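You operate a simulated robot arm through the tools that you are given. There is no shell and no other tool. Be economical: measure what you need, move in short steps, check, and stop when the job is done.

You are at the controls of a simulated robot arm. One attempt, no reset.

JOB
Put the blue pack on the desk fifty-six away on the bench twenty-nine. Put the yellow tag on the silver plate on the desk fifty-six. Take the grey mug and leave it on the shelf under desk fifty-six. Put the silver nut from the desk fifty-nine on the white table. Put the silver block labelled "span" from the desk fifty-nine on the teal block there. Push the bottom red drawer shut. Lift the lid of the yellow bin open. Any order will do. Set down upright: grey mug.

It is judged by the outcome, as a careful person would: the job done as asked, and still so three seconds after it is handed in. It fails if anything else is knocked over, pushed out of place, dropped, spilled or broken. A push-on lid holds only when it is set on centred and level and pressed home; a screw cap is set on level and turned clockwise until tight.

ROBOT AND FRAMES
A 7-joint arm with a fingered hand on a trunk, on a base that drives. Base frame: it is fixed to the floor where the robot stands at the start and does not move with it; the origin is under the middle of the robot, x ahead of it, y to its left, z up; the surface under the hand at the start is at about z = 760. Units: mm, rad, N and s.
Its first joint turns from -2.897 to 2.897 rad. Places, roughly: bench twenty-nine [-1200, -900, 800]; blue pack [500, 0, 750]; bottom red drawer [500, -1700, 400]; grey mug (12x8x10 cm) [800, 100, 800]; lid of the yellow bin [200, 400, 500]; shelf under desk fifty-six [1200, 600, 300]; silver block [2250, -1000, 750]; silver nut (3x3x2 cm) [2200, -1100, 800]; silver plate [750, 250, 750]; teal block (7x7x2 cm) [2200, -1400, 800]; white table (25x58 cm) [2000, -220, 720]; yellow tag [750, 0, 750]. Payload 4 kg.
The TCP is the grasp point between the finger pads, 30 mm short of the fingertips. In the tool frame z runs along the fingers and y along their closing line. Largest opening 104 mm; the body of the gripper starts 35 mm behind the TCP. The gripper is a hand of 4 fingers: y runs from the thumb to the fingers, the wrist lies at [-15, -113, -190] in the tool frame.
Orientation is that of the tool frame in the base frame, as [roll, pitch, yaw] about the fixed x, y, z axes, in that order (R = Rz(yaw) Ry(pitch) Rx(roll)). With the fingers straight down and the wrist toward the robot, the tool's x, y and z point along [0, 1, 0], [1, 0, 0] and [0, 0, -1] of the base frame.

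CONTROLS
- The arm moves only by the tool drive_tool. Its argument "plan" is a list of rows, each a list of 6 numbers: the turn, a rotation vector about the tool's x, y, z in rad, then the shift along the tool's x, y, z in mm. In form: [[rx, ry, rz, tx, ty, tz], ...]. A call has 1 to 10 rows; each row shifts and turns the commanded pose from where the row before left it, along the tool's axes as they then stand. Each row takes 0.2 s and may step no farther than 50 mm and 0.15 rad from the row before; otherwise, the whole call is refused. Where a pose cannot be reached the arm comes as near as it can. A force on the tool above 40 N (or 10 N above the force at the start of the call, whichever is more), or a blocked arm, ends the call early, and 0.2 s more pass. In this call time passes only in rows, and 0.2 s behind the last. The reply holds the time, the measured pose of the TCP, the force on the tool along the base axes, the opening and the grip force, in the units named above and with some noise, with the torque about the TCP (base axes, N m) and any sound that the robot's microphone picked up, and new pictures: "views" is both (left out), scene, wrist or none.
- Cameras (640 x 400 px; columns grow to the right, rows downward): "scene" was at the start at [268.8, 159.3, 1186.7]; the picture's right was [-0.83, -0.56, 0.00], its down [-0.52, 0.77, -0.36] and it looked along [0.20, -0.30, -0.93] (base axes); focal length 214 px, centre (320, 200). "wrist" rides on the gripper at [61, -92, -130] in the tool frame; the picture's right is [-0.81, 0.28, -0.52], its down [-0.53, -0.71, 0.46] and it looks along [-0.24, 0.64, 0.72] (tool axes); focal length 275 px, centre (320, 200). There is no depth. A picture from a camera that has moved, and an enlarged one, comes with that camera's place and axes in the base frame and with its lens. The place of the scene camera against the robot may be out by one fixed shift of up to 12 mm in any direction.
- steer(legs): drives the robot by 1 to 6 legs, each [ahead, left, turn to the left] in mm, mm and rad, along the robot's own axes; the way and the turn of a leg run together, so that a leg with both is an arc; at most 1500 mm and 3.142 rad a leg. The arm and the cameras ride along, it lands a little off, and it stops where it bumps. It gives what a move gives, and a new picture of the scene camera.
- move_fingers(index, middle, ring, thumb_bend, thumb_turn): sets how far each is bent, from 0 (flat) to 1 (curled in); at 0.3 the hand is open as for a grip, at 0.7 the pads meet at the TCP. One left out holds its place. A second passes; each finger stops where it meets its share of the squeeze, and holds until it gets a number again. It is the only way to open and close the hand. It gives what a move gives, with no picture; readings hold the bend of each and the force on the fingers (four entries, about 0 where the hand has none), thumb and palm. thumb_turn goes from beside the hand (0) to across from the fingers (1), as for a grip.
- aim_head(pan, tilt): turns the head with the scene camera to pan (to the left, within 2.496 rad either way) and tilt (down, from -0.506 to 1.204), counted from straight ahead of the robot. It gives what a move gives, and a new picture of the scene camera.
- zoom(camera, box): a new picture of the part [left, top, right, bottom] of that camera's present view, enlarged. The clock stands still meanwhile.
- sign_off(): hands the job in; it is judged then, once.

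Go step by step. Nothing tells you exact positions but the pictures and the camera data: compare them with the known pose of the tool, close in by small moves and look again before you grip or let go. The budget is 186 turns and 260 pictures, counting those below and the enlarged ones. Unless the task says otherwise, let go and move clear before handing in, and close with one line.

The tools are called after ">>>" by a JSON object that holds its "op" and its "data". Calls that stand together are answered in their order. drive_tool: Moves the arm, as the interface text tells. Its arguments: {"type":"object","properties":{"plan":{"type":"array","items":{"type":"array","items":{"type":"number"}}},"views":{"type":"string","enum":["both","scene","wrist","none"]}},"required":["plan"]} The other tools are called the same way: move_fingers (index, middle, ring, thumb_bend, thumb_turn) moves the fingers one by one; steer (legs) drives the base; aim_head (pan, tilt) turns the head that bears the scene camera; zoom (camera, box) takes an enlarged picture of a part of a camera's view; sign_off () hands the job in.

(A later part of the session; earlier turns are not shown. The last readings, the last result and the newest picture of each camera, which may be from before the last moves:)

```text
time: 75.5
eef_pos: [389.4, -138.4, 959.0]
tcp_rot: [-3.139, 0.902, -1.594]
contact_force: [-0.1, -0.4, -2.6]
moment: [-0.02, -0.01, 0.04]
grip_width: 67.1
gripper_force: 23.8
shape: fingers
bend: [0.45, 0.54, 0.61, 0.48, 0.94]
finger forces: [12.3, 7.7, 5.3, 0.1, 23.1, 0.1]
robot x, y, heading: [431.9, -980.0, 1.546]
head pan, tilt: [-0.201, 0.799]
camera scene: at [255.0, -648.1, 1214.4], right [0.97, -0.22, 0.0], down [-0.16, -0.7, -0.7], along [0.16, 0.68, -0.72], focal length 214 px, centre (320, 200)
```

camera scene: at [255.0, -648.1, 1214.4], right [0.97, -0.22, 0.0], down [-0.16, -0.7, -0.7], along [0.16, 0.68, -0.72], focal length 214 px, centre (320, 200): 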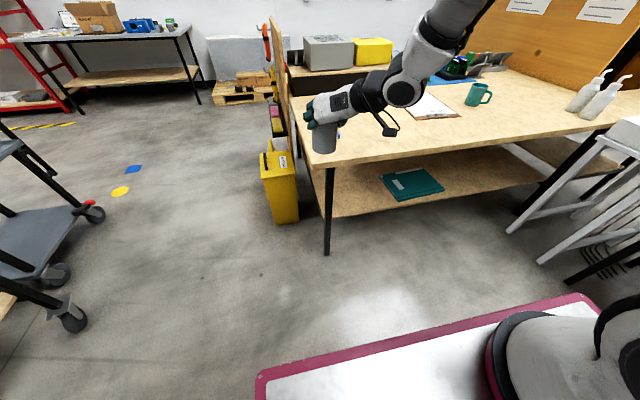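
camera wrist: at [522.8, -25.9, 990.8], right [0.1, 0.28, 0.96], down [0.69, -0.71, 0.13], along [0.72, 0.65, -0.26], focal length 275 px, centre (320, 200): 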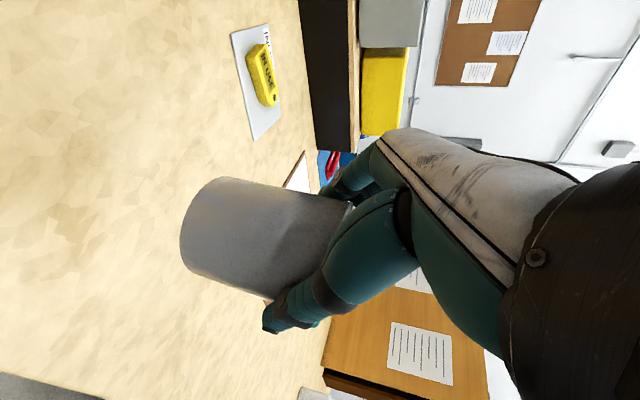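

The shelf is at about z=350 with its near edge at about y=25, and there is free space between the leg (x≈450) and the teal folder (x≈862). I'll shift to x≈660, back off a little, and lower the arm outside the desk.

>>> {"op": "steer", "data": {"legs": [[-70, -290, 0.027]]}}

>>> {"op": "drive_tool", "data": {"plan": [[0, 0, 0, 35.3, 0, 27.9], [0, 0, 0, 35.3, 0, 27.9], [0, 0, 0, 35.3, 0, 27.9], [0, 0, 0, 35.3, 0, 27.9], [0, 0, 0, 35.3, 0, 27.9], [0, 0, 0, 35.3, 0, 27.9], [0, 0, 0, 35.3, 0, 27.9], [0, 0, 0, 35.3, 0, 27.9]]}}

```text
time: 77.5
eef_pos: [660.1, -212.2, 959.0]
tcp_rot: [-3.141, 0.903, -1.568]
contact_force: [0.5, -0.2, -3.0]
moment: [-0.05, 0.01, -0.04]
grip_width: 67.0
gripper_force: 24.7
shape: fingers
bend: [0.45, 0.54, 0.61, 0.48, 0.94]
finger forces: [12.3, 7.8, 5.3, 0.0, 23.3, 0.0]
robot x, y, heading: [725.4, -1051.1, 1.57]
head pan, tilt: [-0.201, 0.799]
camera scene: at [539.8, -725.9, 1214.4], right [0.98, -0.2, 0.0], down [-0.14, -0.7, -0.7], along [0.14, 0.68, -0.72], focal length 214 px, centre (320, 200)
```

scene: 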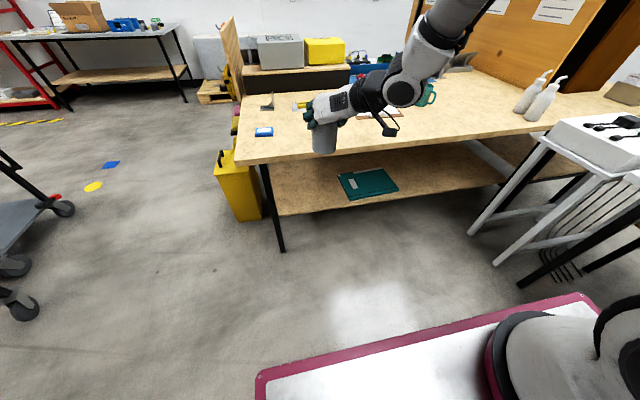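

```text
time: 79.3
eef_pos: [658.5, -212.8, 597.8]
tcp_rot: [-3.141, 0.903, -1.568]
contact_force: [1.0, 0.1, -2.3]
moment: [0.0, 0.02, 0.0]
grip_width: 67.1
gripper_force: 23.7
shape: fingers
bend: [0.45, 0.54, 0.62, 0.48, 0.94]
finger forces: [12.3, 7.8, 5.6, 0.1, 22.8, 0.0]
robot x, y, heading: [723.0, -1052.4, 1.571]
head pan, tilt: [-0.201, 0.799]
camera scene: at [539.8, -726.0, 1214.4], right [0.98, -0.2, 0.0], down [-0.14, -0.7, -0.7], along [0.14, 0.68, -0.72], focal length 214 px, centre (320, 200)
camera wrist: at [750.3, -353.4, 630.3], right [-0.27, 0.1, 0.96], down [0.71, 0.69, 0.14], along [-0.65, 0.72, -0.26], focal length 275 px, centre (320, 200)
```

scene: 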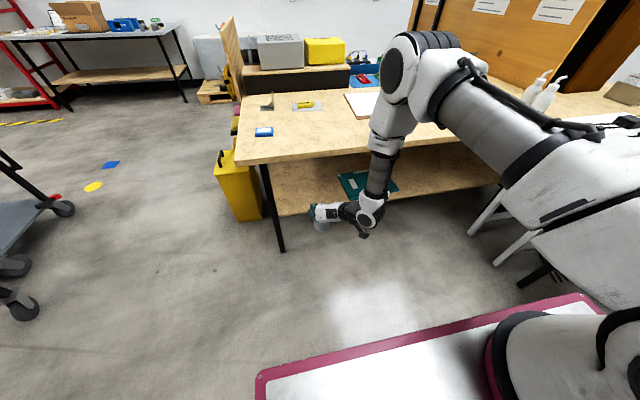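
wrist: 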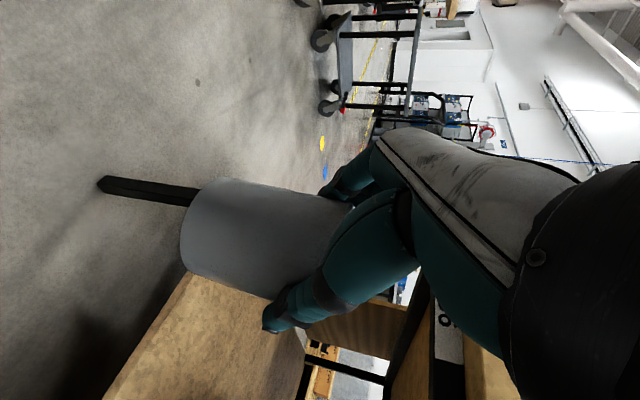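

The arm can go low enough. I'll finish lowering and extend forward to see how the forearm lies relative to the desk edge.

>>> {"op": "drive_tool", "data": {"plan": [[0, 0, 0, 35.3, 0, 27.9], [0, 0, 0, 35.3, 0, 27.9], [0, 0, 0, 35.3, 0, 27.9], [0, 0, 0, -24.8, 0, 31.4], [0, 0, 0, -24.8, 0, 31.4], [0, 0, 0, -24.8, 0, 31.4]]}}

```text
time: 80.7
eef_pos: [662.2, -93.7, 463.4]
tcp_rot: [3.14, 0.899, -1.571]
contact_force: [-0.5, -0.2, -2.7]
moment: [-0.03, -0.02, 0.02]
grip_width: 66.9
gripper_force: 24.0
shape: fingers
bend: [0.45, 0.54, 0.62, 0.48, 0.94]
finger forces: [12.2, 7.9, 5.6, 0.1, 22.6, 0.0]
robot x, y, heading: [728.0, -1051.9, 1.568]
head pan, tilt: [-0.201, 0.799]
camera scene: at [539.7, -725.9, 1214.4], right [0.98, -0.2, 0.0], down [-0.14, -0.7, -0.7], along [0.14, 0.68, -0.72], focal length 214 px, centre (320, 200)
camera wrist: at [754.1, -234.5, 495.8], right [-0.28, 0.1, 0.96], down [0.71, 0.69, 0.13], along [-0.65, 0.72, -0.26], focal length 275 px, centre (320, 200)
```

scene: 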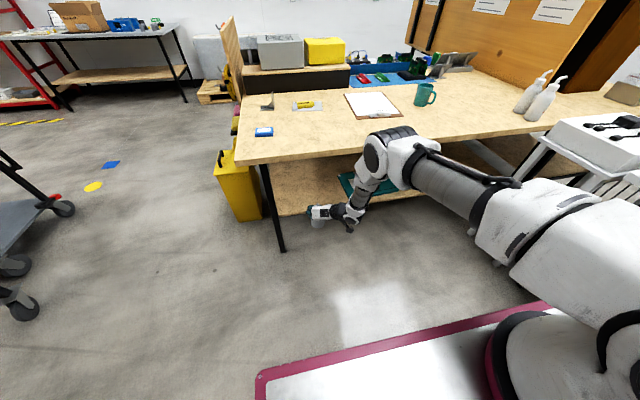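
wrist: 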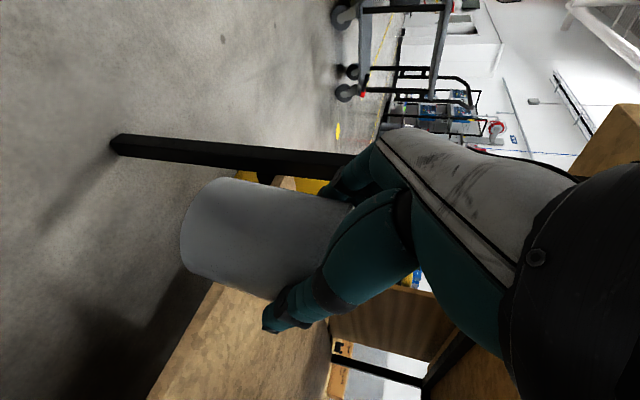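

The forearm already leans back. I'll extend the arm further so it leans more, then use the base for the rest.

>>> {"op": "drive_tool", "data": {"plan": [[0, 0, 0, -15.5, 0, 19.6], [0, 0, 0, -15.5, 0, 19.6], [0, 0, 0, -15.5, 0, 19.6], [0, 0, 0, -15.5, 0, 19.6]]}}

>>> {"op": "zoom", "data": {"camera": "scene", "box": [240, 90, 480, 260]}}

```text
time: 81.7
eef_pos: [660.2, 6.6, 463.9]
tcp_rot: [-3.139, 0.902, -1.567]
contact_force: [-0.4, -0.2, -2.9]
moment: [-0.02, 0.01, -0.01]
grip_width: 67.1
gripper_force: 24.4
shape: fingers
bend: [0.45, 0.54, 0.62, 0.48, 0.94]
finger forces: [12.2, 7.9, 5.6, 0.1, 22.8, 0.0]
robot x, y, heading: [727.6, -1050.7, 1.569]
head pan, tilt: [-0.201, 0.799]
camera scene: at [539.8, -725.8, 1214.4], right [0.98, -0.2, 0.0], down [-0.14, -0.7, -0.7], along [0.14, 0.68, -0.72], focal length 214 px, centre (320, 200)
camera wrist: at [752.2, -134.6, 496.3], right [-0.28, 0.1, 0.96], down [0.71, 0.69, 0.14], along [-0.65, 0.72, -0.26], focal length 275 px, centre (320, 200)
```

scene: 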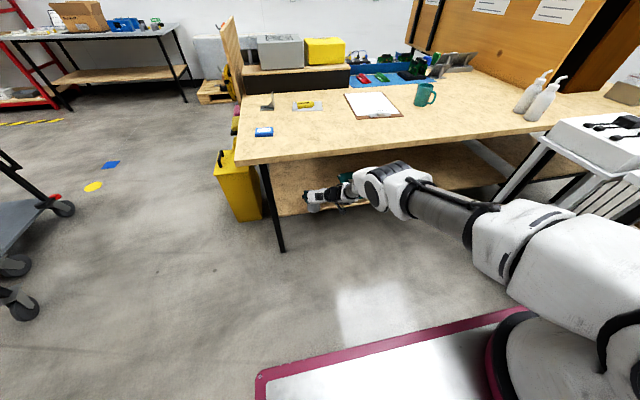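
wrist: 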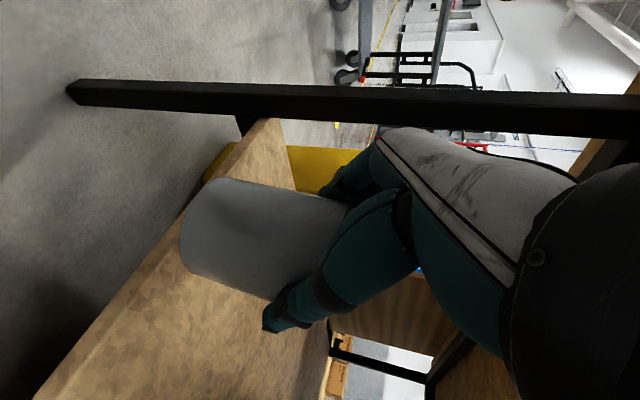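

```text
2.35 times, centred on (360, 175) of scene
camera zoom: at [539.8, -725.8, 1214.4], right [0.98, -0.2, 0.0], down [-0.14, -0.7, -0.7], along [0.14, 0.68, -0.72], focal length 505 px, centre (226, 259)
```

zoom: 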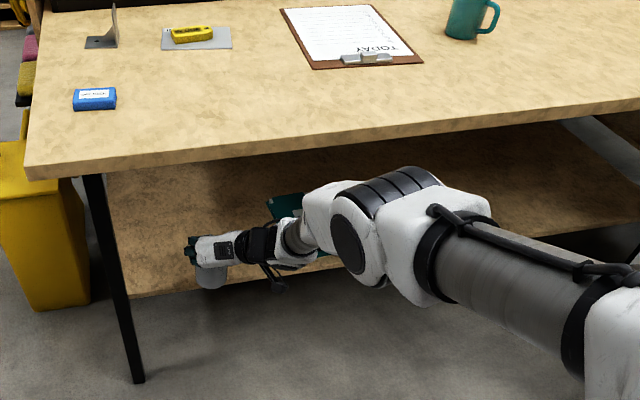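

There is plenty of reach, and the elbow stays below and outside the desk edge. I'll continue in to y≈72.

>>> {"op": "drive_tool", "data": {"plan": [[0, 0, 0, -13.6, 0, 17.2], [0, 0, 0, -13.6, 0, 17.2], [0, 0, 0, -13.6, 0, 17.2]]}}

>>> {"op": "zoom", "data": {"camera": "scene", "box": [240, 130, 440, 260]}}

>>> {"op": "zoom", "data": {"camera": "wrist", "box": [40, 100, 440, 400]}}

```text
time: 82.5
eef_pos: [660.0, 30.0, 471.4]
tcp_rot: [-3.14, 0.901, -1.568]
contact_force: [-0.2, 0.3, -2.5]
moment: [-0.07, 0.01, 0.01]
grip_width: 66.6
gripper_force: 24.5
shape: fingers
bend: [0.45, 0.54, 0.62, 0.48, 0.94]
finger forces: [12.0, 7.8, 5.8, 0.1, 22.6, 0.0]
out of reach, approached as far as the arm can: row 1, 2, 3
robot x, y, heading: [729.5, -1049.6, 1.569]
head pan, tilt: [-0.201, 0.799]
camera scene: at [539.7, -725.8, 1214.3], right [0.98, -0.2, 0.0], down [-0.14, -0.7, -0.7], along [0.14, 0.68, -0.72], focal length 214 px, centre (320, 200)
camera wrist: at [752.4, -110.1, 503.7], right [-0.28, 0.1, 0.96], down [0.71, 0.69, 0.13], along [-0.65, 0.72, -0.26], focal length 275 px, centre (320, 200)
```

scene: 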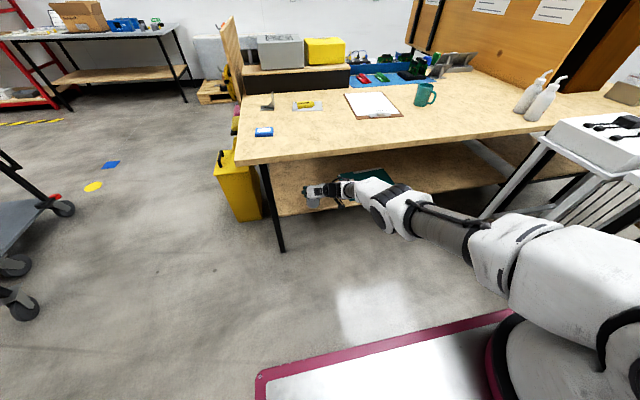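
wrist: 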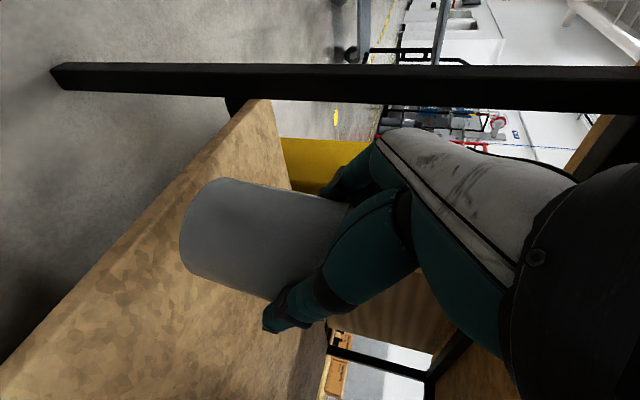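

```text
3.08 times, centred on (340, 195) of scene
camera zoom: at [539.7, -725.8, 1214.3], right [0.98, -0.2, 0.0], down [-0.14, -0.7, -0.7], along [0.14, 0.68, -0.72], focal length 660 px, centre (258, 215)
```

zoom: 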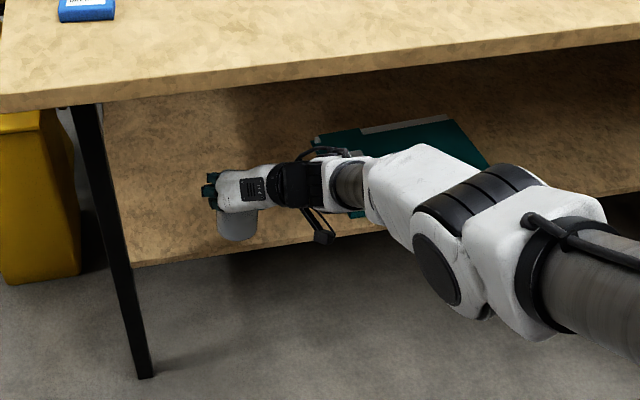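

```text
1.33 times, centred on (240, 250) of wrist
camera zoom: at [752.4, -110.1, 503.7], right [-0.28, 0.1, 0.96], down [0.71, 0.69, 0.13], along [-0.65, 0.72, -0.26], focal length 367 px, centre (427, 133)
```

zoom: 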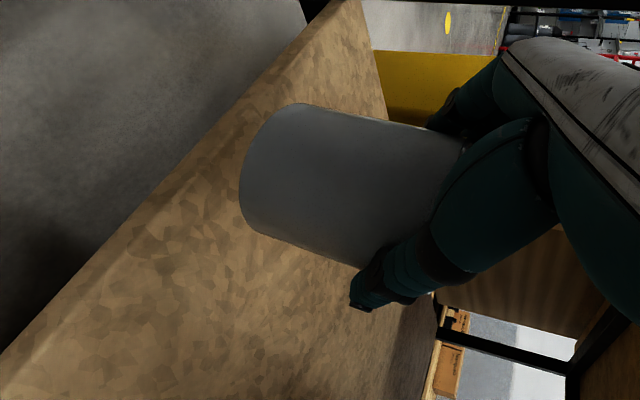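

The arm is at full reach at y=30. I'll drive the base forward 55 mm to bring the mug over the shelf.

>>> {"op": "steer", "data": {"legs": [[55, 0, 0]]}}

>>> {"op": "drive_tool", "data": {"plan": [[0, 0, 0, 7.8, 0, 6.2], [0, 0, 0, 7.8, 0, 6.2]]}}

>>> {"op": "zoom", "data": {"camera": "scene", "box": [240, 130, 440, 260]}}

```text
time: 83.5
eef_pos: [661.3, 85.6, 470.7]
tcp_rot: [-3.138, 0.901, -1.567]
contact_force: [0.0, 0.4, -1.6]
moment: [-0.01, 0.01, 0.0]
grip_width: 66.9
gripper_force: 24.1
shape: fingers
bend: [0.45, 0.54, 0.62, 0.48, 0.94]
finger forces: [12.0, 7.7, 5.8, 0.0, 22.6, 0.0]
robot x, y, heading: [724.5, -997.8, 1.569]
head pan, tilt: [-0.201, 0.799]
camera scene: at [539.8, -670.1, 1214.3], right [0.98, -0.2, 0.0], down [-0.14, -0.7, -0.7], along [0.14, 0.68, -0.72], focal length 214 px, centre (320, 200)
```

scene: 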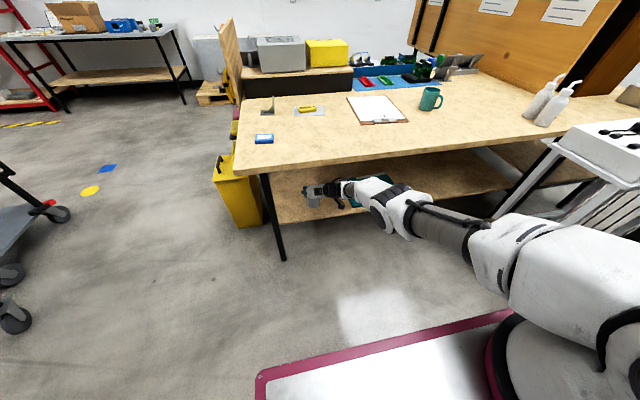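

```text
time: 84.1
eef_pos: [656.3, 80.2, 463.9]
tcp_rot: [-3.139, 0.901, -1.566]
contact_force: [0.1, -1.0, -2.7]
moment: [-0.03, -0.02, -0.02]
grip_width: 66.7
gripper_force: 24.5
shape: fingers
bend: [0.45, 0.54, 0.62, 0.48, 0.94]
finger forces: [12.0, 7.8, 5.8, 0.0, 22.6, 0.0]
out of reach, approached as far as the arm can: row 1, 2
robot x, y, heading: [720.2, -993.2, 1.572]
head pan, tilt: [-0.201, 0.799]
camera scene: at [539.8, -670.1, 1214.3], right [0.98, -0.2, 0.0], down [-0.14, -0.7, -0.7], along [0.14, 0.68, -0.72], focal length 214 px, centre (320, 200)
camera wrist: at [748.2, -59.8, 496.6], right [-0.28, 0.1, 0.96], down [0.71, 0.69, 0.14], along [-0.65, 0.72, -0.26], focal length 275 px, centre (320, 200)
```

scene: 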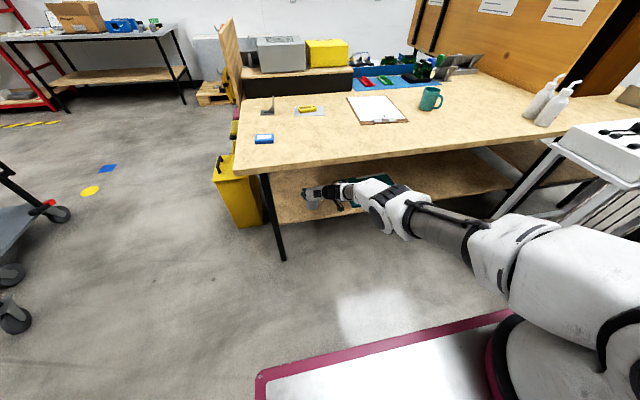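
wrist: 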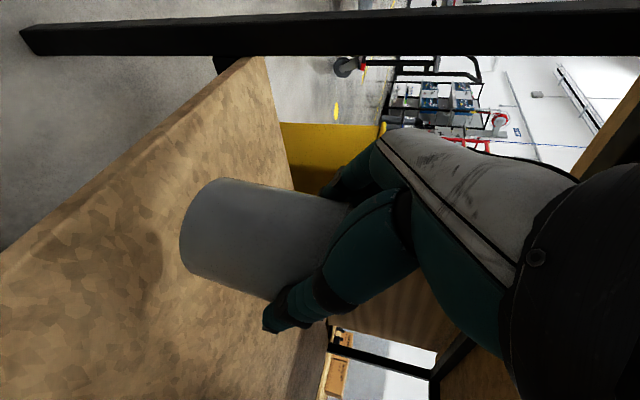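

```text
3.08 times, centred on (340, 195) of scene
camera zoom: at [539.8, -670.1, 1214.3], right [0.98, -0.2, 0.0], down [-0.14, -0.7, -0.7], along [0.14, 0.68, -0.72], focal length 660 px, centre (258, 215)
```

zoom: 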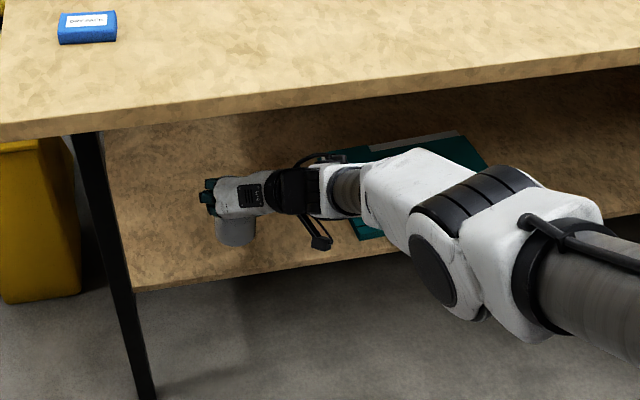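

Lowering is at the reach limit, so I'll bring the base 60 mm closer and draw the arm back correspondingly, then lower.

>>> {"op": "drive_tool", "data": {"plan": [[0, 0, 0, 20, 0, -25], [0, 0, 0, 20, 0, -25]], "views": "none"}}

>>> {"op": "steer", "data": {"legs": [[60, 0, 0]]}}

```text
time: 84.7
eef_pos: [655.9, 15.1, 463.1]
tcp_rot: [3.141, 0.903, -1.57]
contact_force: [0.2, 0.1, -2.6]
moment: [-0.03, -0.02, 0.02]
grip_width: 67.2
gripper_force: 23.6
shape: fingers
bend: [0.45, 0.54, 0.62, 0.48, 0.94]
finger forces: [11.9, 7.8, 5.6, 0.1, 22.5, 0.2]
robot x, y, heading: [723.5, -996.1, 1.577]
head pan, tilt: [-0.201, 0.799]
```

```text
time: 85.6
eef_pos: [656.1, 76.9, 462.9]
tcp_rot: [3.141, 0.899, -1.569]
contact_force: [-0.1, -0.2, -3.0]
moment: [-0.04, 0.03, 0.03]
grip_width: 67.0
gripper_force: 24.2
shape: fingers
bend: [0.45, 0.54, 0.62, 0.48, 0.94]
finger forces: [12.0, 7.9, 5.7, 0.0, 22.5, 0.0]
robot x, y, heading: [726.3, -936.1, 1.573]
head pan, tilt: [-0.201, 0.799]
camera scene: at [539.8, -609.5, 1214.4], right [0.98, -0.2, 0.0], down [-0.14, -0.7, -0.7], along [0.14, 0.68, -0.72], focal length 214 px, centre (320, 200)
```

scene: 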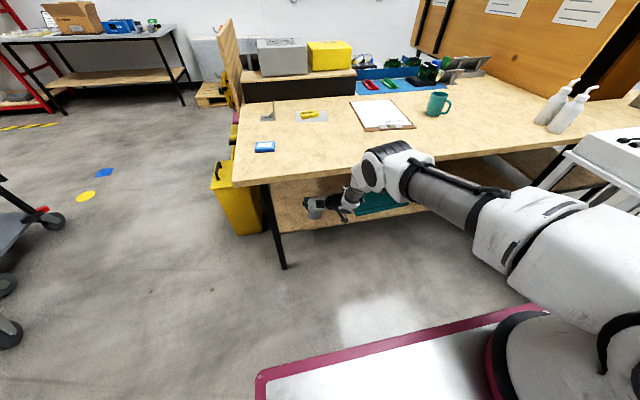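

The hand is over the shelf at y=77. Lowering in small steps until contact.

>>> {"op": "drive_tool", "data": {"plan": [[0, 0, 0, 7.8, 0, 6.2], [0, 0, 0, 6.3, 0, 5], [0, 0, 0, 4, 0, 3.1], [0, 0, 0, 4, 0, 3.1], [0, 0, 0, 3, 0, 2.4], [0, 0, 0, 3, 0, 2.4], [0, 0, 0, 3, 0, 2.4], [0, 0, 0, 3, 0, 2.4]]}}

>>> {"op": "zoom", "data": {"camera": "scene", "box": [240, 130, 440, 260]}}

```text
time: 87.4
eef_pos: [657.0, 76.7, 419.5]
tcp_rot: [-3.141, 0.9, -1.569]
contact_force: [0.1, -1.3, 1.3]
moment: [-0.07, -0.05, -0.05]
grip_width: 66.9
gripper_force: 24.8
shape: fingers
bend: [0.45, 0.54, 0.62, 0.48, 0.94]
finger forces: [11.7, 8.1, 6.5, 0.0, 22.9, 0.1]
robot x, y, heading: [724.7, -935.2, 1.571]
head pan, tilt: [-0.201, 0.799]
camera scene: at [539.8, -609.7, 1214.4], right [0.98, -0.2, 0.0], down [-0.14, -0.7, -0.7], along [0.14, 0.68, -0.72], focal length 214 px, centre (320, 200)
camera wrist: at [747.9, -63.3, 452.3], right [-0.28, 0.1, 0.96], down [0.71, 0.69, 0.14], along [-0.65, 0.72, -0.26], focal length 275 px, centre (320, 200)
```

scene: 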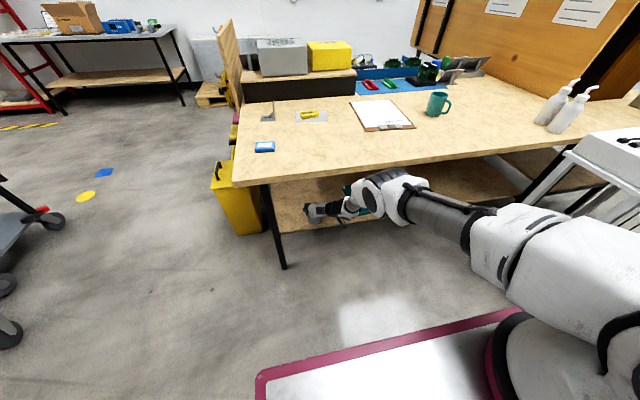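
wrist: 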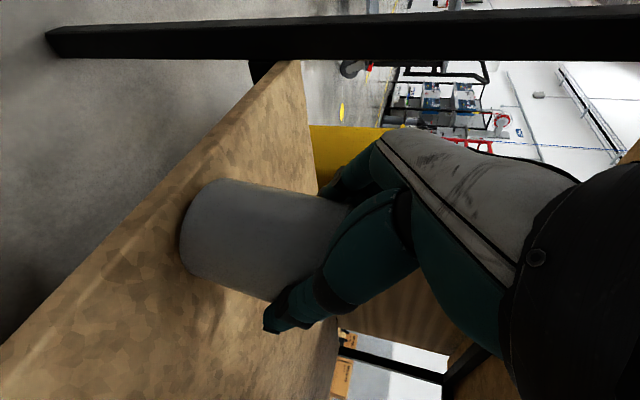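

```text
3.08 times, centred on (340, 195) of scene
camera zoom: at [539.8, -609.7, 1214.4], right [0.98, -0.2, 0.0], down [-0.14, -0.7, -0.7], along [0.14, 0.68, -0.72], focal length 660 px, centre (258, 215)
```

zoom: 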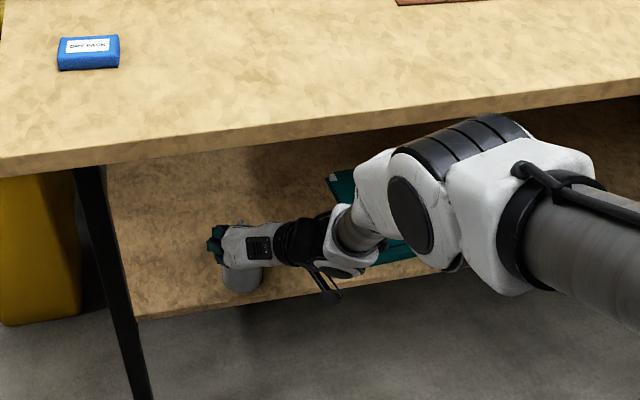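

The weight is beginning to transfer to the shelf, and the mug is about 25 mm inside the edge. I'll settle it a touch more and release.

>>> {"op": "drive_tool", "data": {"plan": [[0, 0, 0, 1.6, 0, 1.2], [0, 0, 0, 1.6, 0, 1.2]], "views": "none"}}

>>> {"op": "move_fingers", "data": {"index": 0.25, "middle": 0.25, "ring": 0.25, "thumb_bend": 0.25}}

>>> {"op": "zoom", "data": {"camera": "wrist", "box": [40, 100, 440, 400]}}

```text
time: 88.0
eef_pos: [654.1, 78.5, 418.7]
tcp_rot: [3.139, 0.906, -1.569]
contact_force: [-1.5, -5.9, 20.4]
moment: [0.22, -0.02, -0.07]
grip_width: 66.7
gripper_force: 28.8
shape: fingers
bend: [0.45, 0.54, 0.61, 0.48, 0.96]
finger forces: [11.6, 9.4, 12.5, 0.0, 23.9, 0.0]
robot x, y, heading: [723.7, -935.2, 1.572]
head pan, tilt: [-0.201, 0.799]
```

```text
time: 89.0
eef_pos: [657.2, 76.7, 415.0]
tcp_rot: [-3.141, 0.901, -1.567]
contact_force: [-0.3, -0.8, 0.7]
moment: [-0.02, -0.01, -0.02]
grip_width: 114.3
gripper_force: 0.1
shape: fingers
bend: [0.25, 0.25, 0.25, 0.25, 0.98]
finger forces: [0.0, 0.0, 0.0, 0.1, 0.1, 0.0]
robot x, y, heading: [724.0, -939.5, 1.575]
head pan, tilt: [-0.201, 0.799]
```

```text
1.33 times, centred on (240, 250) of wrist
camera zoom: at [747.7, -63.5, 447.8], right [-0.28, 0.1, 0.96], down [0.71, 0.69, 0.14], along [-0.65, 0.72, -0.26], focal length 367 px, centre (427, 133)
```

zoom: 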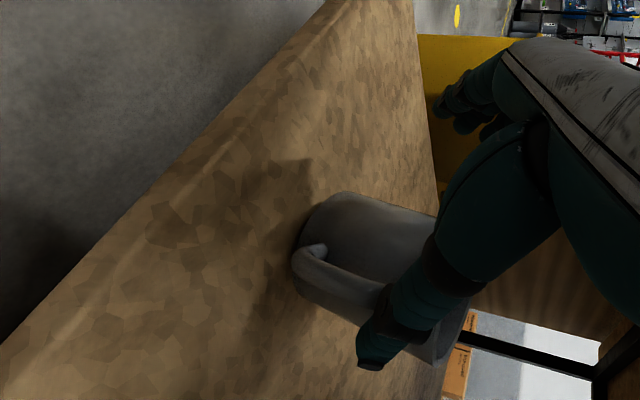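

The mug shifted a little on release; I'll check its stance before withdrawing.

>>> {"op": "zoom", "data": {"camera": "scene", "box": [280, 170, 400, 250]}}

>>> {"op": "zoom", "data": {"camera": "wrist", "box": [200, 200, 400, 400]}}

```text
5.00 times, centred on (340, 210) of scene
camera zoom: at [539.8, -609.6, 1214.4], right [0.98, -0.2, 0.0], down [-0.14, -0.7, -0.7], along [0.14, 0.68, -0.72], focal length 1072 px, centre (220, 150)
```

zoom: 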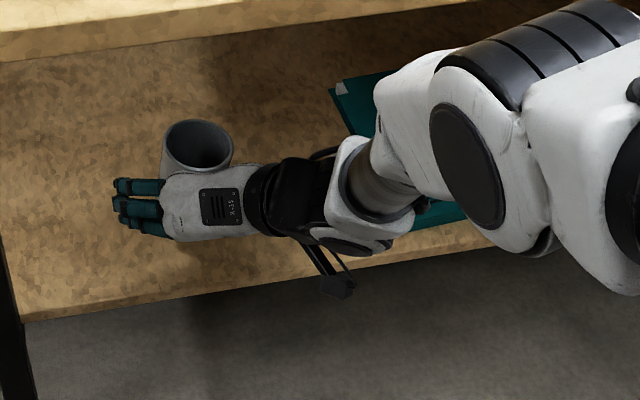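

```text
2.00 times, centred on (300, 300) of wrist
camera zoom: at [747.7, -63.5, 447.8], right [-0.28, 0.1, 0.96], down [0.71, 0.69, 0.14], along [-0.65, 0.72, -0.26], focal length 551 px, centre (360, 0)
```

zoom: 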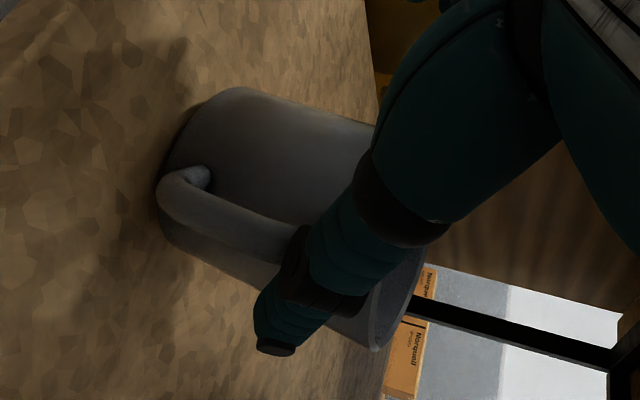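

The mug stands upright on the shelf. Withdrawing straight back.

>>> {"op": "drive_tool", "data": {"plan": [[0, 0, 0, 12.4, 0, -15.7], [0, 0, 0, 12.4, 0, -15.7], [0, 0, 0, 18.6, 0, -23.5], [0, 0, 0, 24.8, 0, -31.4], [0, 0, 0, 24.8, 0, -31.4], [0, 0, 0, 24.8, 0, -31.4]]}}

>>> {"op": "zoom", "data": {"camera": "scene", "box": [280, 150, 400, 250]}}

```text
time: 90.4
eef_pos: [655.4, -114.0, 414.8]
tcp_rot: [-3.141, 0.903, -1.568]
contact_force: [-0.7, 0.1, -0.4]
moment: [0.0, 0.0, -0.01]
grip_width: 114.4
gripper_force: 0.0
shape: fingers
bend: [0.25, 0.25, 0.25, 0.25, 0.98]
finger forces: [0.1, 0.0, 0.0, 0.0, 0.1, 0.1]
robot x, y, heading: [724.9, -939.9, 1.569]
head pan, tilt: [-0.201, 0.799]
camera scene: at [539.8, -609.6, 1214.4], right [0.98, -0.2, 0.0], down [-0.14, -0.7, -0.7], along [0.14, 0.68, -0.72], focal length 214 px, centre (320, 200)
camera wrist: at [747.9, -254.3, 447.7], right [-0.28, 0.1, 0.96], down [0.71, 0.69, 0.14], along [-0.65, 0.72, -0.26], focal length 275 px, centre (320, 200)
```

scene: 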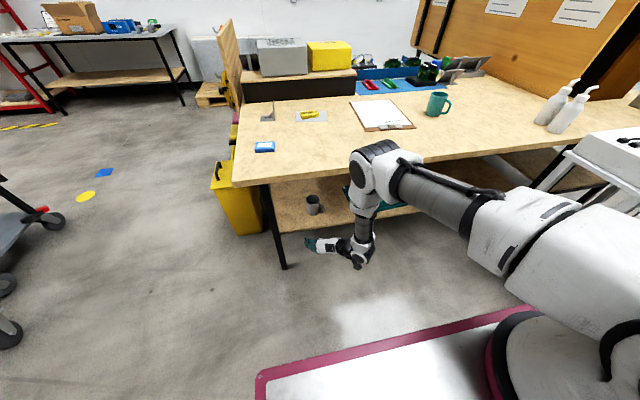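
wrist: 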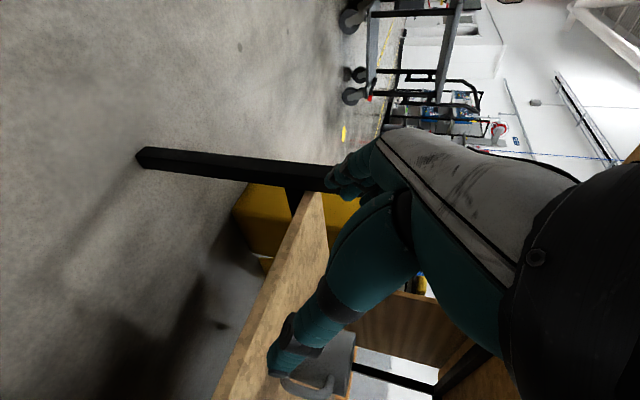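

```text
4.00 times, centred on (340, 200) of scene
camera zoom: at [539.8, -609.6, 1214.4], right [0.98, -0.2, 0.0], down [-0.14, -0.7, -0.7], along [0.14, 0.68, -0.72], focal length 858 px, centre (240, 200)
```

zoom: 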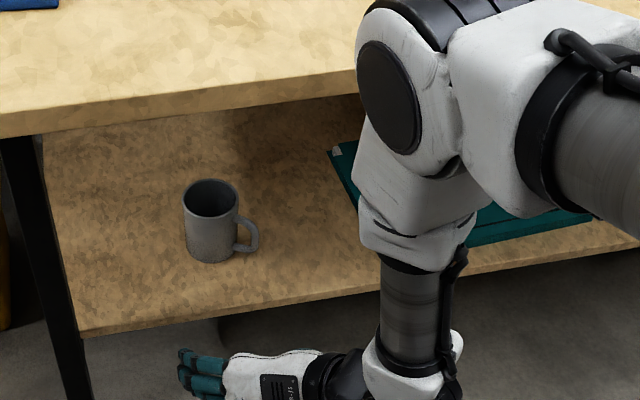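

The mug is done: upright on the shelf. I'll raise the arm and turn around toward the red drawers.

>>> {"op": "drive_tool", "data": {"plan": [[0, 0, 0, -38, 0, -30.5], [0, 0, 0, -38, 0, -30.5], [0, 0, 0, -38, 0, -30.5], [0, 0, 0, -38, 0, -30.5], [0, 0, 0, -38, 0, -30.5], [0, 0, 0, -38, 0, -30.5], [0, 0, 0, -38, 0, -30.5], [0, 0, 0, -38, 0, -30.5], [0, 0, 0, -38, 0, -30.5], [0, 0, 0, -38, 0, -30.5]], "views": "none"}}

>>> {"op": "steer", "data": {"legs": [[250, 0, 0], [0, 0, 3.14]]}}

```text
time: 92.6
eef_pos: [655.9, -118.2, 903.8]
tcp_rot: [-3.14, 0.901, -1.565]
contact_force: [0.0, 1.0, -0.7]
moment: [0.01, 0.0, -0.01]
grip_width: 114.5
gripper_force: 0.1
shape: fingers
bend: [0.25, 0.25, 0.25, 0.25, 0.98]
finger forces: [0.0, 0.0, 0.0, 0.0, 0.1, 0.1]
robot x, y, heading: [723.8, -934.4, 1.571]
head pan, tilt: [-0.201, 0.799]
```

```text
time: 102.0
eef_pos: [849.5, -1495.1, 903.8]
tcp_rot: [3.141, 0.899, 1.637]
contact_force: [-0.1, 0.5, -0.5]
moment: [0.04, 0.02, 0.03]
grip_width: 114.2
gripper_force: 0.0
shape: fingers
bend: [0.25, 0.25, 0.25, 0.25, 0.98]
finger forces: [0.0, 0.0, 0.1, 0.0, 0.0, 0.0]
robot x, y, heading: [727.8, -685.5, -1.506]
head pan, tilt: [-0.201, 0.799]
camera scene: at [928.2, -986.3, 1214.4], right [-0.99, 0.13, 0.0], down [0.1, 0.71, -0.7], along [-0.09, -0.69, -0.72], focal length 214 px, centre (320, 200)
```

scene: 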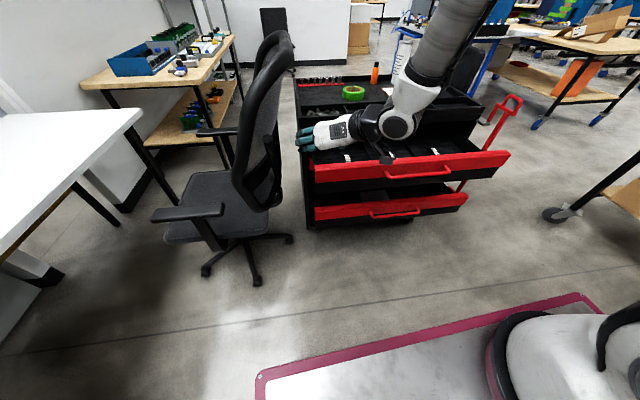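

The chest's bottom drawer front is at about y=-1668, z≈400, with the upper drawer also open above it. I'll square up, close the fingers, and lower the hand in front of the bottom drawer.

>>> {"op": "steer", "data": {"legs": [[0, -156, -0.065]]}}

>>> {"op": "move_fingers", "data": {"index": 0.75, "middle": 0.75, "ring": 0.75, "thumb_bend": 0.7}}

>>> {"op": "drive_tool", "data": {"plan": [[0, 0, 0, 36, 0, 28.5], [0, 0, 0, 36, 0, 28.5], [0, 0, 0, 36, 0, 28.5], [0, 0, 0, 36, 0, 28.5], [0, 0, 0, 36, 0, 28.5], [0, 0, 0, 36, 0, 28.5], [0, 0, 0, 36, 0, 28.5], [0, 0, 0, 36, 0, 28.5], [0, -0.15, 0, 0, 0, 0], [0, -0.15, 0, 0, 0, 0]]}}

```text
time: 103.4
eef_pos: [639.3, -1508.0, 903.4]
tcp_rot: [3.141, 0.902, 1.572]
contact_force: [-1.1, 0.2, -0.3]
moment: [-0.01, 0.03, -0.01]
grip_width: 114.2
gripper_force: 0.0
shape: fingers
bend: [0.25, 0.25, 0.25, 0.25, 0.98]
finger forces: [0.1, 0.0, 0.0, 0.0, 0.1, 0.0]
robot x, y, heading: [566.7, -688.8, -1.566]
head pan, tilt: [-0.201, 0.799]
camera scene: at [751.2, -1004.3, 1214.4], right [-0.98, 0.2, 0.0], down [0.14, 0.7, -0.7], along [-0.14, -0.68, -0.72], focal length 214 px, centre (320, 200)
```

scene: 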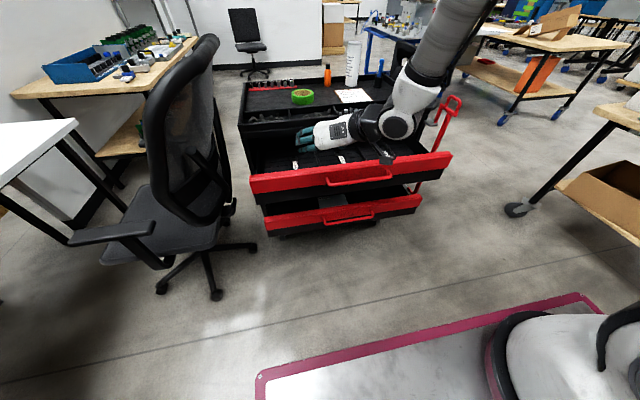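

```text
time: 104.4
eef_pos: [639.4, -1508.2, 904.9]
tcp_rot: [-3.141, 0.9, 1.573]
contact_force: [-0.7, -0.4, 0.2]
moment: [0.01, 0.01, -0.03]
grip_width: 0.0
gripper_force: 0.1
shape: fingers
bend: [0.74, 0.75, 0.75, 0.68, 0.97]
finger forces: [0.0, 0.0, 0.0, 0.1, 0.1, 0.1]
robot x, y, heading: [571.6, -689.0, -1.572]
head pan, tilt: [-0.201, 0.799]
```

```text
time: 106.6
eef_pos: [637.7, -1508.3, 535.6]
tcp_rot: [3.142, 1.203, 1.572]
contact_force: [-0.1, -0.2, -0.5]
moment: [-0.01, -0.01, 0.0]
grip_width: 0.0
gripper_force: 0.0
shape: fingers
bend: [0.75, 0.75, 0.75, 0.68, 0.97]
finger forces: [0.1, 0.0, 0.0, 0.0, 0.0, 0.1]
robot x, y, heading: [563.5, -694.6, -1.574]
head pan, tilt: [-0.201, 0.799]
camera scene: at [751.2, -1004.3, 1214.4], right [-0.98, 0.2, 0.0], down [0.14, 0.7, -0.7], along [-0.14, -0.68, -0.72], focal length 214 px, centre (320, 200)
camera wrist: at [546.1, -1365.1, 524.3], right [0.28, 0.19, 0.94], down [-0.71, -0.62, 0.33], along [0.65, -0.76, -0.03], focal length 275 px, centre (320, 200)
```

scene: 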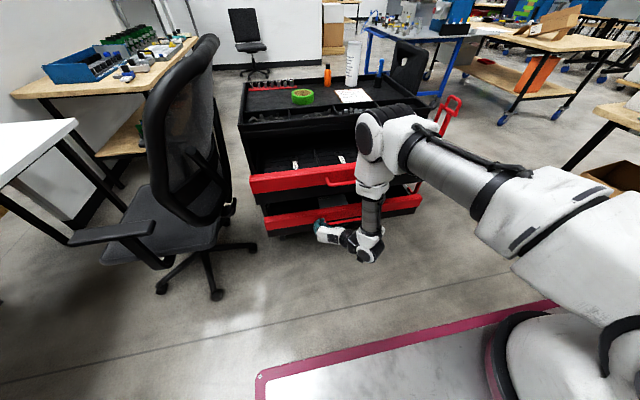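
wrist: 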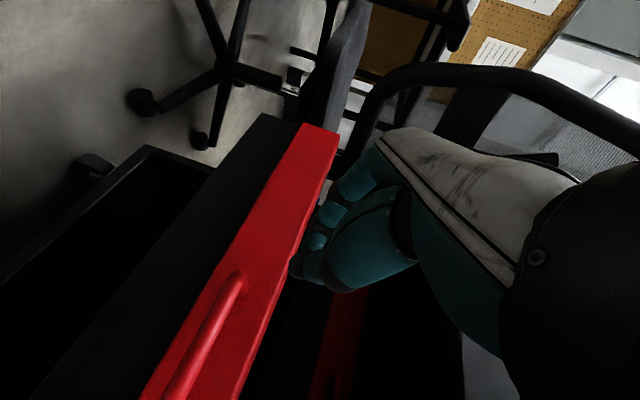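

The bottom drawer's front is nearer than I estimated: y≈-1565, z≈480, with the handle ending at x≈620. I'll lower in front of the panel just left of the handle, then push.

>>> {"op": "drive_tool", "data": {"plan": [[0, 0, 0, 0, 40, 0], [0, 0, 0, 25.5, 0, 10], [0, 0, 0, 25.5, 0, 10]]}}

```text
time: 107.4
eef_pos: [682.0, -1508.0, 481.9]
tcp_rot: [3.139, 1.204, 1.569]
contact_force: [-0.1, 0.3, -0.1]
moment: [0.0, 0.0, -0.03]
grip_width: 0.0
gripper_force: 0.1
shape: fingers
bend: [0.75, 0.75, 0.75, 0.68, 0.97]
finger forces: [0.1, 0.0, 0.1, 0.0, 0.0, 0.0]
robot x, y, heading: [569.0, -690.3, -1.572]
head pan, tilt: [-0.201, 0.799]
camera scene: at [751.2, -1004.3, 1214.4], right [-0.98, 0.2, 0.0], down [0.14, 0.7, -0.7], along [-0.14, -0.68, -0.72], focal length 214 px, centre (320, 200)
camera wrist: at [588.8, -1364.4, 470.5], right [0.27, 0.19, 0.94], down [-0.71, -0.62, 0.33], along [0.65, -0.76, -0.03], focal length 275 px, centre (320, 200)
```

scene: 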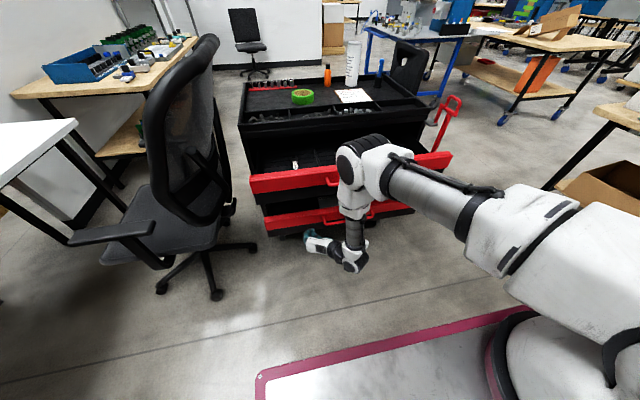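
wrist: 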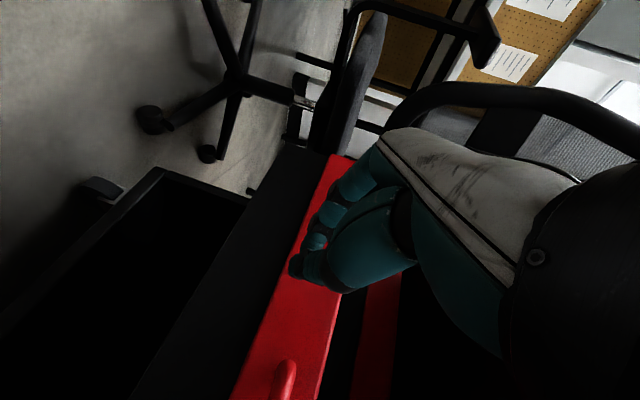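

The forearm is upright here and would meet the upper drawer as I push. I'll back the base, flatten the hand, and extend the arm low and straight instead.

>>> {"op": "steer", "data": {"legs": [[-200, 0, 0]]}}

>>> {"op": "drive_tool", "data": {"plan": [[0, -0.1, 0, 0, 0, 0], [0, -0.1, 0, 0, 0, 0], [0, 0, 0, -6.8, 0, 39.4], [0, 0, 0, -6.8, 0, 39.4], [0, 0, 0, -6.8, 0, 39.4], [0, 0, 0, -6.8, 0, 39.4], [0, 0, 0, -6.8, 0, 39.4]]}}

```text
time: 109.0
eef_pos: [681.7, -1307.4, 480.6]
tcp_rot: [3.141, 1.2, 1.57]
contact_force: [-0.4, -0.1, 0.2]
moment: [0.01, 0.0, -0.02]
grip_width: 0.1
gripper_force: 0.0
shape: fingers
bend: [0.75, 0.75, 0.75, 0.68, 0.97]
finger forces: [0.1, 0.0, 0.0, 0.0, 0.0, 0.0]
robot x, y, heading: [573.5, -491.3, -1.573]
head pan, tilt: [-0.201, 0.799]
camera scene: at [751.2, -804.2, 1214.4], right [-0.98, 0.2, 0.0], down [0.14, 0.7, -0.7], along [-0.14, -0.68, -0.72], focal length 214 px, centre (320, 200)
```

scene: 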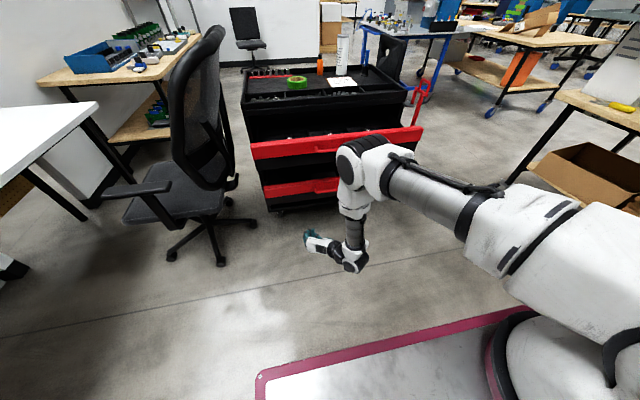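

```text
time: 110.6
eef_pos: [683.8, -1508.5, 480.7]
tcp_rot: [-3.139, 1.401, 1.576]
contact_force: [-0.2, 0.5, 0.0]
moment: [0.02, 0.01, 0.0]
grip_width: 0.0
gripper_force: 0.0
shape: fingers
bend: [0.75, 0.75, 0.75, 0.68, 0.97]
finger forces: [0.0, 0.0, 0.0, 0.0, 0.0, 0.0]
robot x, y, heading: [570.7, -486.8, -1.571]
head pan, tilt: [-0.201, 0.799]
camera scene: at [751.3, -804.1, 1214.4], right [-0.98, 0.2, 0.0], down [0.14, 0.7, -0.7], along [-0.14, -0.68, -0.72], focal length 214 px, centre (320, 200)
camera wrist: at [589.5, -1370.3, 441.6], right [0.27, 0.37, 0.89], down [-0.71, -0.54, 0.45], along [0.65, -0.75, 0.12], focal length 275 px, centre (320, 200)
```

scene: 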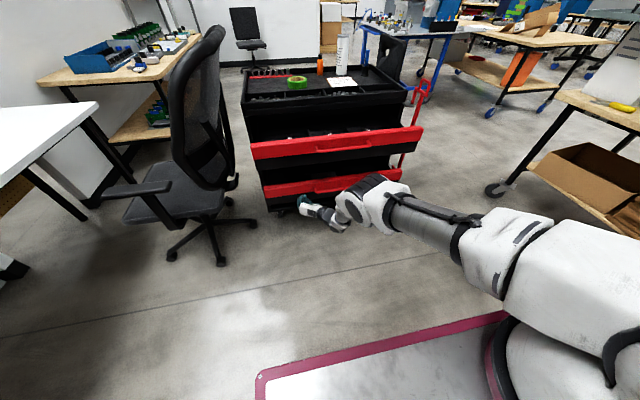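
wrist: 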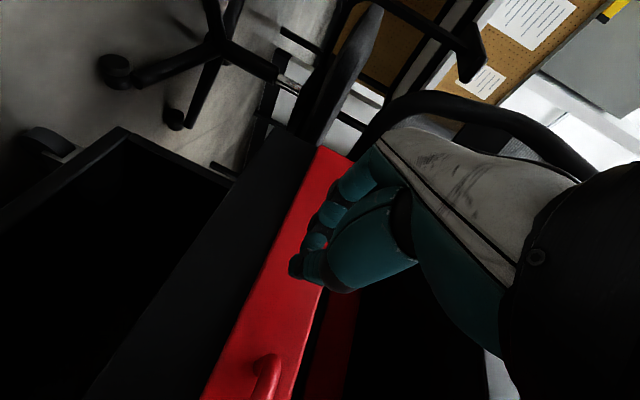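

The arm is now low and stretched. Pushing forward against the bottom drawer front.

>>> {"op": "drive_tool", "data": {"plan": [[0, 0, 0, -3.4, 0, 19.7], [0, 0, 0, -3.4, 0, 19.7], [0, 0, 0, -3.4, 0, 19.7], [0, 0, 0, -3.4, 0, 19.7], [0, 0, 0, -3.4, 0, 19.7]]}}

```text
time: 111.8
eef_pos: [681.4, -1559.6, 488.6]
tcp_rot: [-3.14, 1.4, 1.575]
contact_force: [-0.5, 0.6, 0.6]
moment: [-0.02, 0.01, 0.03]
grip_width: 0.0
gripper_force: 0.0
shape: fingers
bend: [0.75, 0.75, 0.75, 0.68, 0.97]
finger forces: [0.0, 0.0, 0.0, 0.1, 0.0, 0.1]
out of reach, approached as far as the arm can: row 3, 4, 5
robot x, y, heading: [565.4, -487.6, -1.57]
head pan, tilt: [-0.201, 0.799]
camera scene: at [751.2, -804.2, 1214.4], right [-0.98, 0.2, 0.0], down [0.14, 0.7, -0.7], along [-0.14, -0.68, -0.72], focal length 214 px, centre (320, 200)
camera wrist: at [589.4, -1419.7, 450.2], right [0.27, 0.37, 0.89], down [-0.71, -0.54, 0.45], along [0.65, -0.75, 0.12], focal length 275 px, centre (320, 200)
```

scene: 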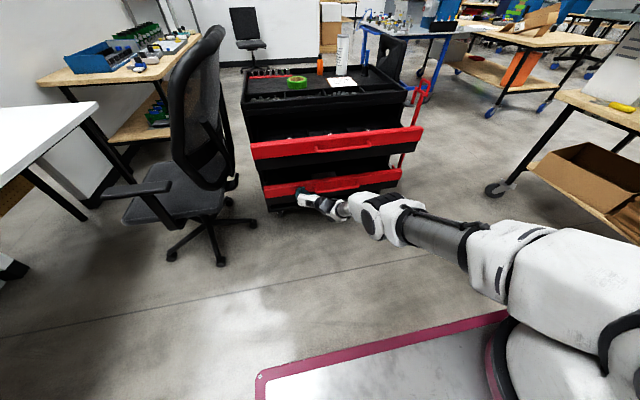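
wrist: 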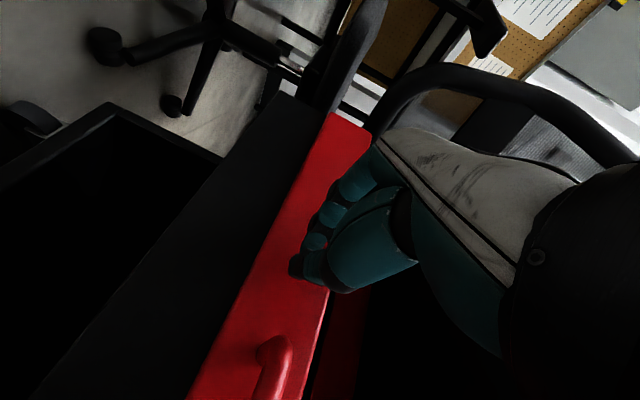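

No contact yet, and the arm is at full reach. I'll slacken the arm slightly and use the base to advance.

>>> {"op": "drive_tool", "data": {"plan": [[0, 0, 0, 6.8, 0, -39.4], [0, 0, 0, 6.8, 0, -39.4]], "views": "none"}}

>>> {"op": "steer", "data": {"legs": [[100, 0, 0]]}}

>>> {"op": "zoom", "data": {"camera": "wrist", "box": [0, 0, 640, 400]}}

```text
time: 112.4
eef_pos: [680.9, -1478.4, 488.6]
tcp_rot: [-3.13, 1.404, 1.583]
contact_force: [1.0, 0.9, -0.2]
moment: [-0.01, 0.01, -0.02]
grip_width: 0.0
gripper_force: 0.0
shape: fingers
bend: [0.75, 0.75, 0.75, 0.68, 0.97]
finger forces: [0.0, 0.0, 0.0, 0.0, 0.0, 0.0]
robot x, y, heading: [571.6, -491.9, -1.572]
head pan, tilt: [-0.201, 0.799]
```

```text
time: 113.5
eef_pos: [680.6, -1579.7, 488.0]
tcp_rot: [-3.129, 1.402, 1.585]
contact_force: [-0.2, -0.9, -0.1]
moment: [-0.03, 0.01, 0.02]
grip_width: 0.1
gripper_force: 0.1
shape: fingers
bend: [0.75, 0.75, 0.75, 0.68, 0.97]
finger forces: [0.0, 0.1, 0.0, 0.0, 0.0, 0.0]
robot x, y, heading: [569.0, -591.8, -1.568]
head pan, tilt: [-0.201, 0.799]
camera scene: at [751.0, -904.8, 1214.4], right [-0.98, 0.2, 0.0], down [0.14, 0.7, -0.7], along [-0.14, -0.68, -0.72], focal length 214 px, centre (320, 200)
```

scene: 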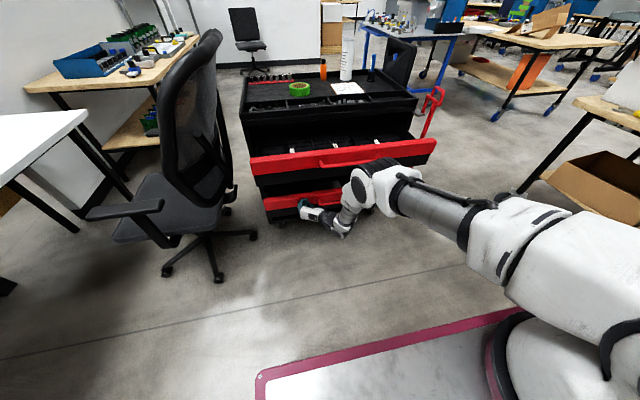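

```text
1.00 times, centred on (320, 200) of wrist (not enlarged: the box is as wide or as high as the picture)
camera zoom: at [588.5, -1440.2, 449.9], right [0.27, 0.37, 0.89], down [-0.71, -0.54, 0.45], along [0.65, -0.75, 0.12], focal length 275 px, centre (320, 200)
```

zoom: 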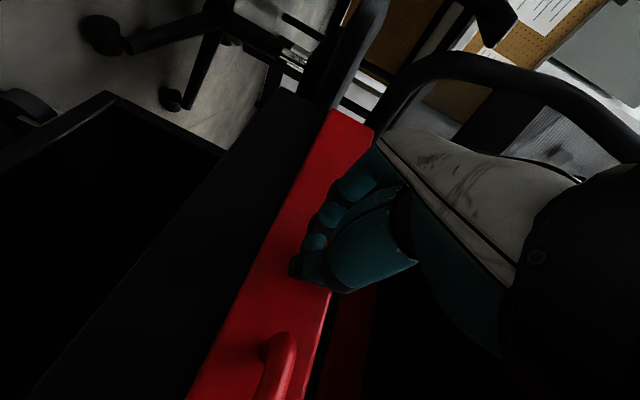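

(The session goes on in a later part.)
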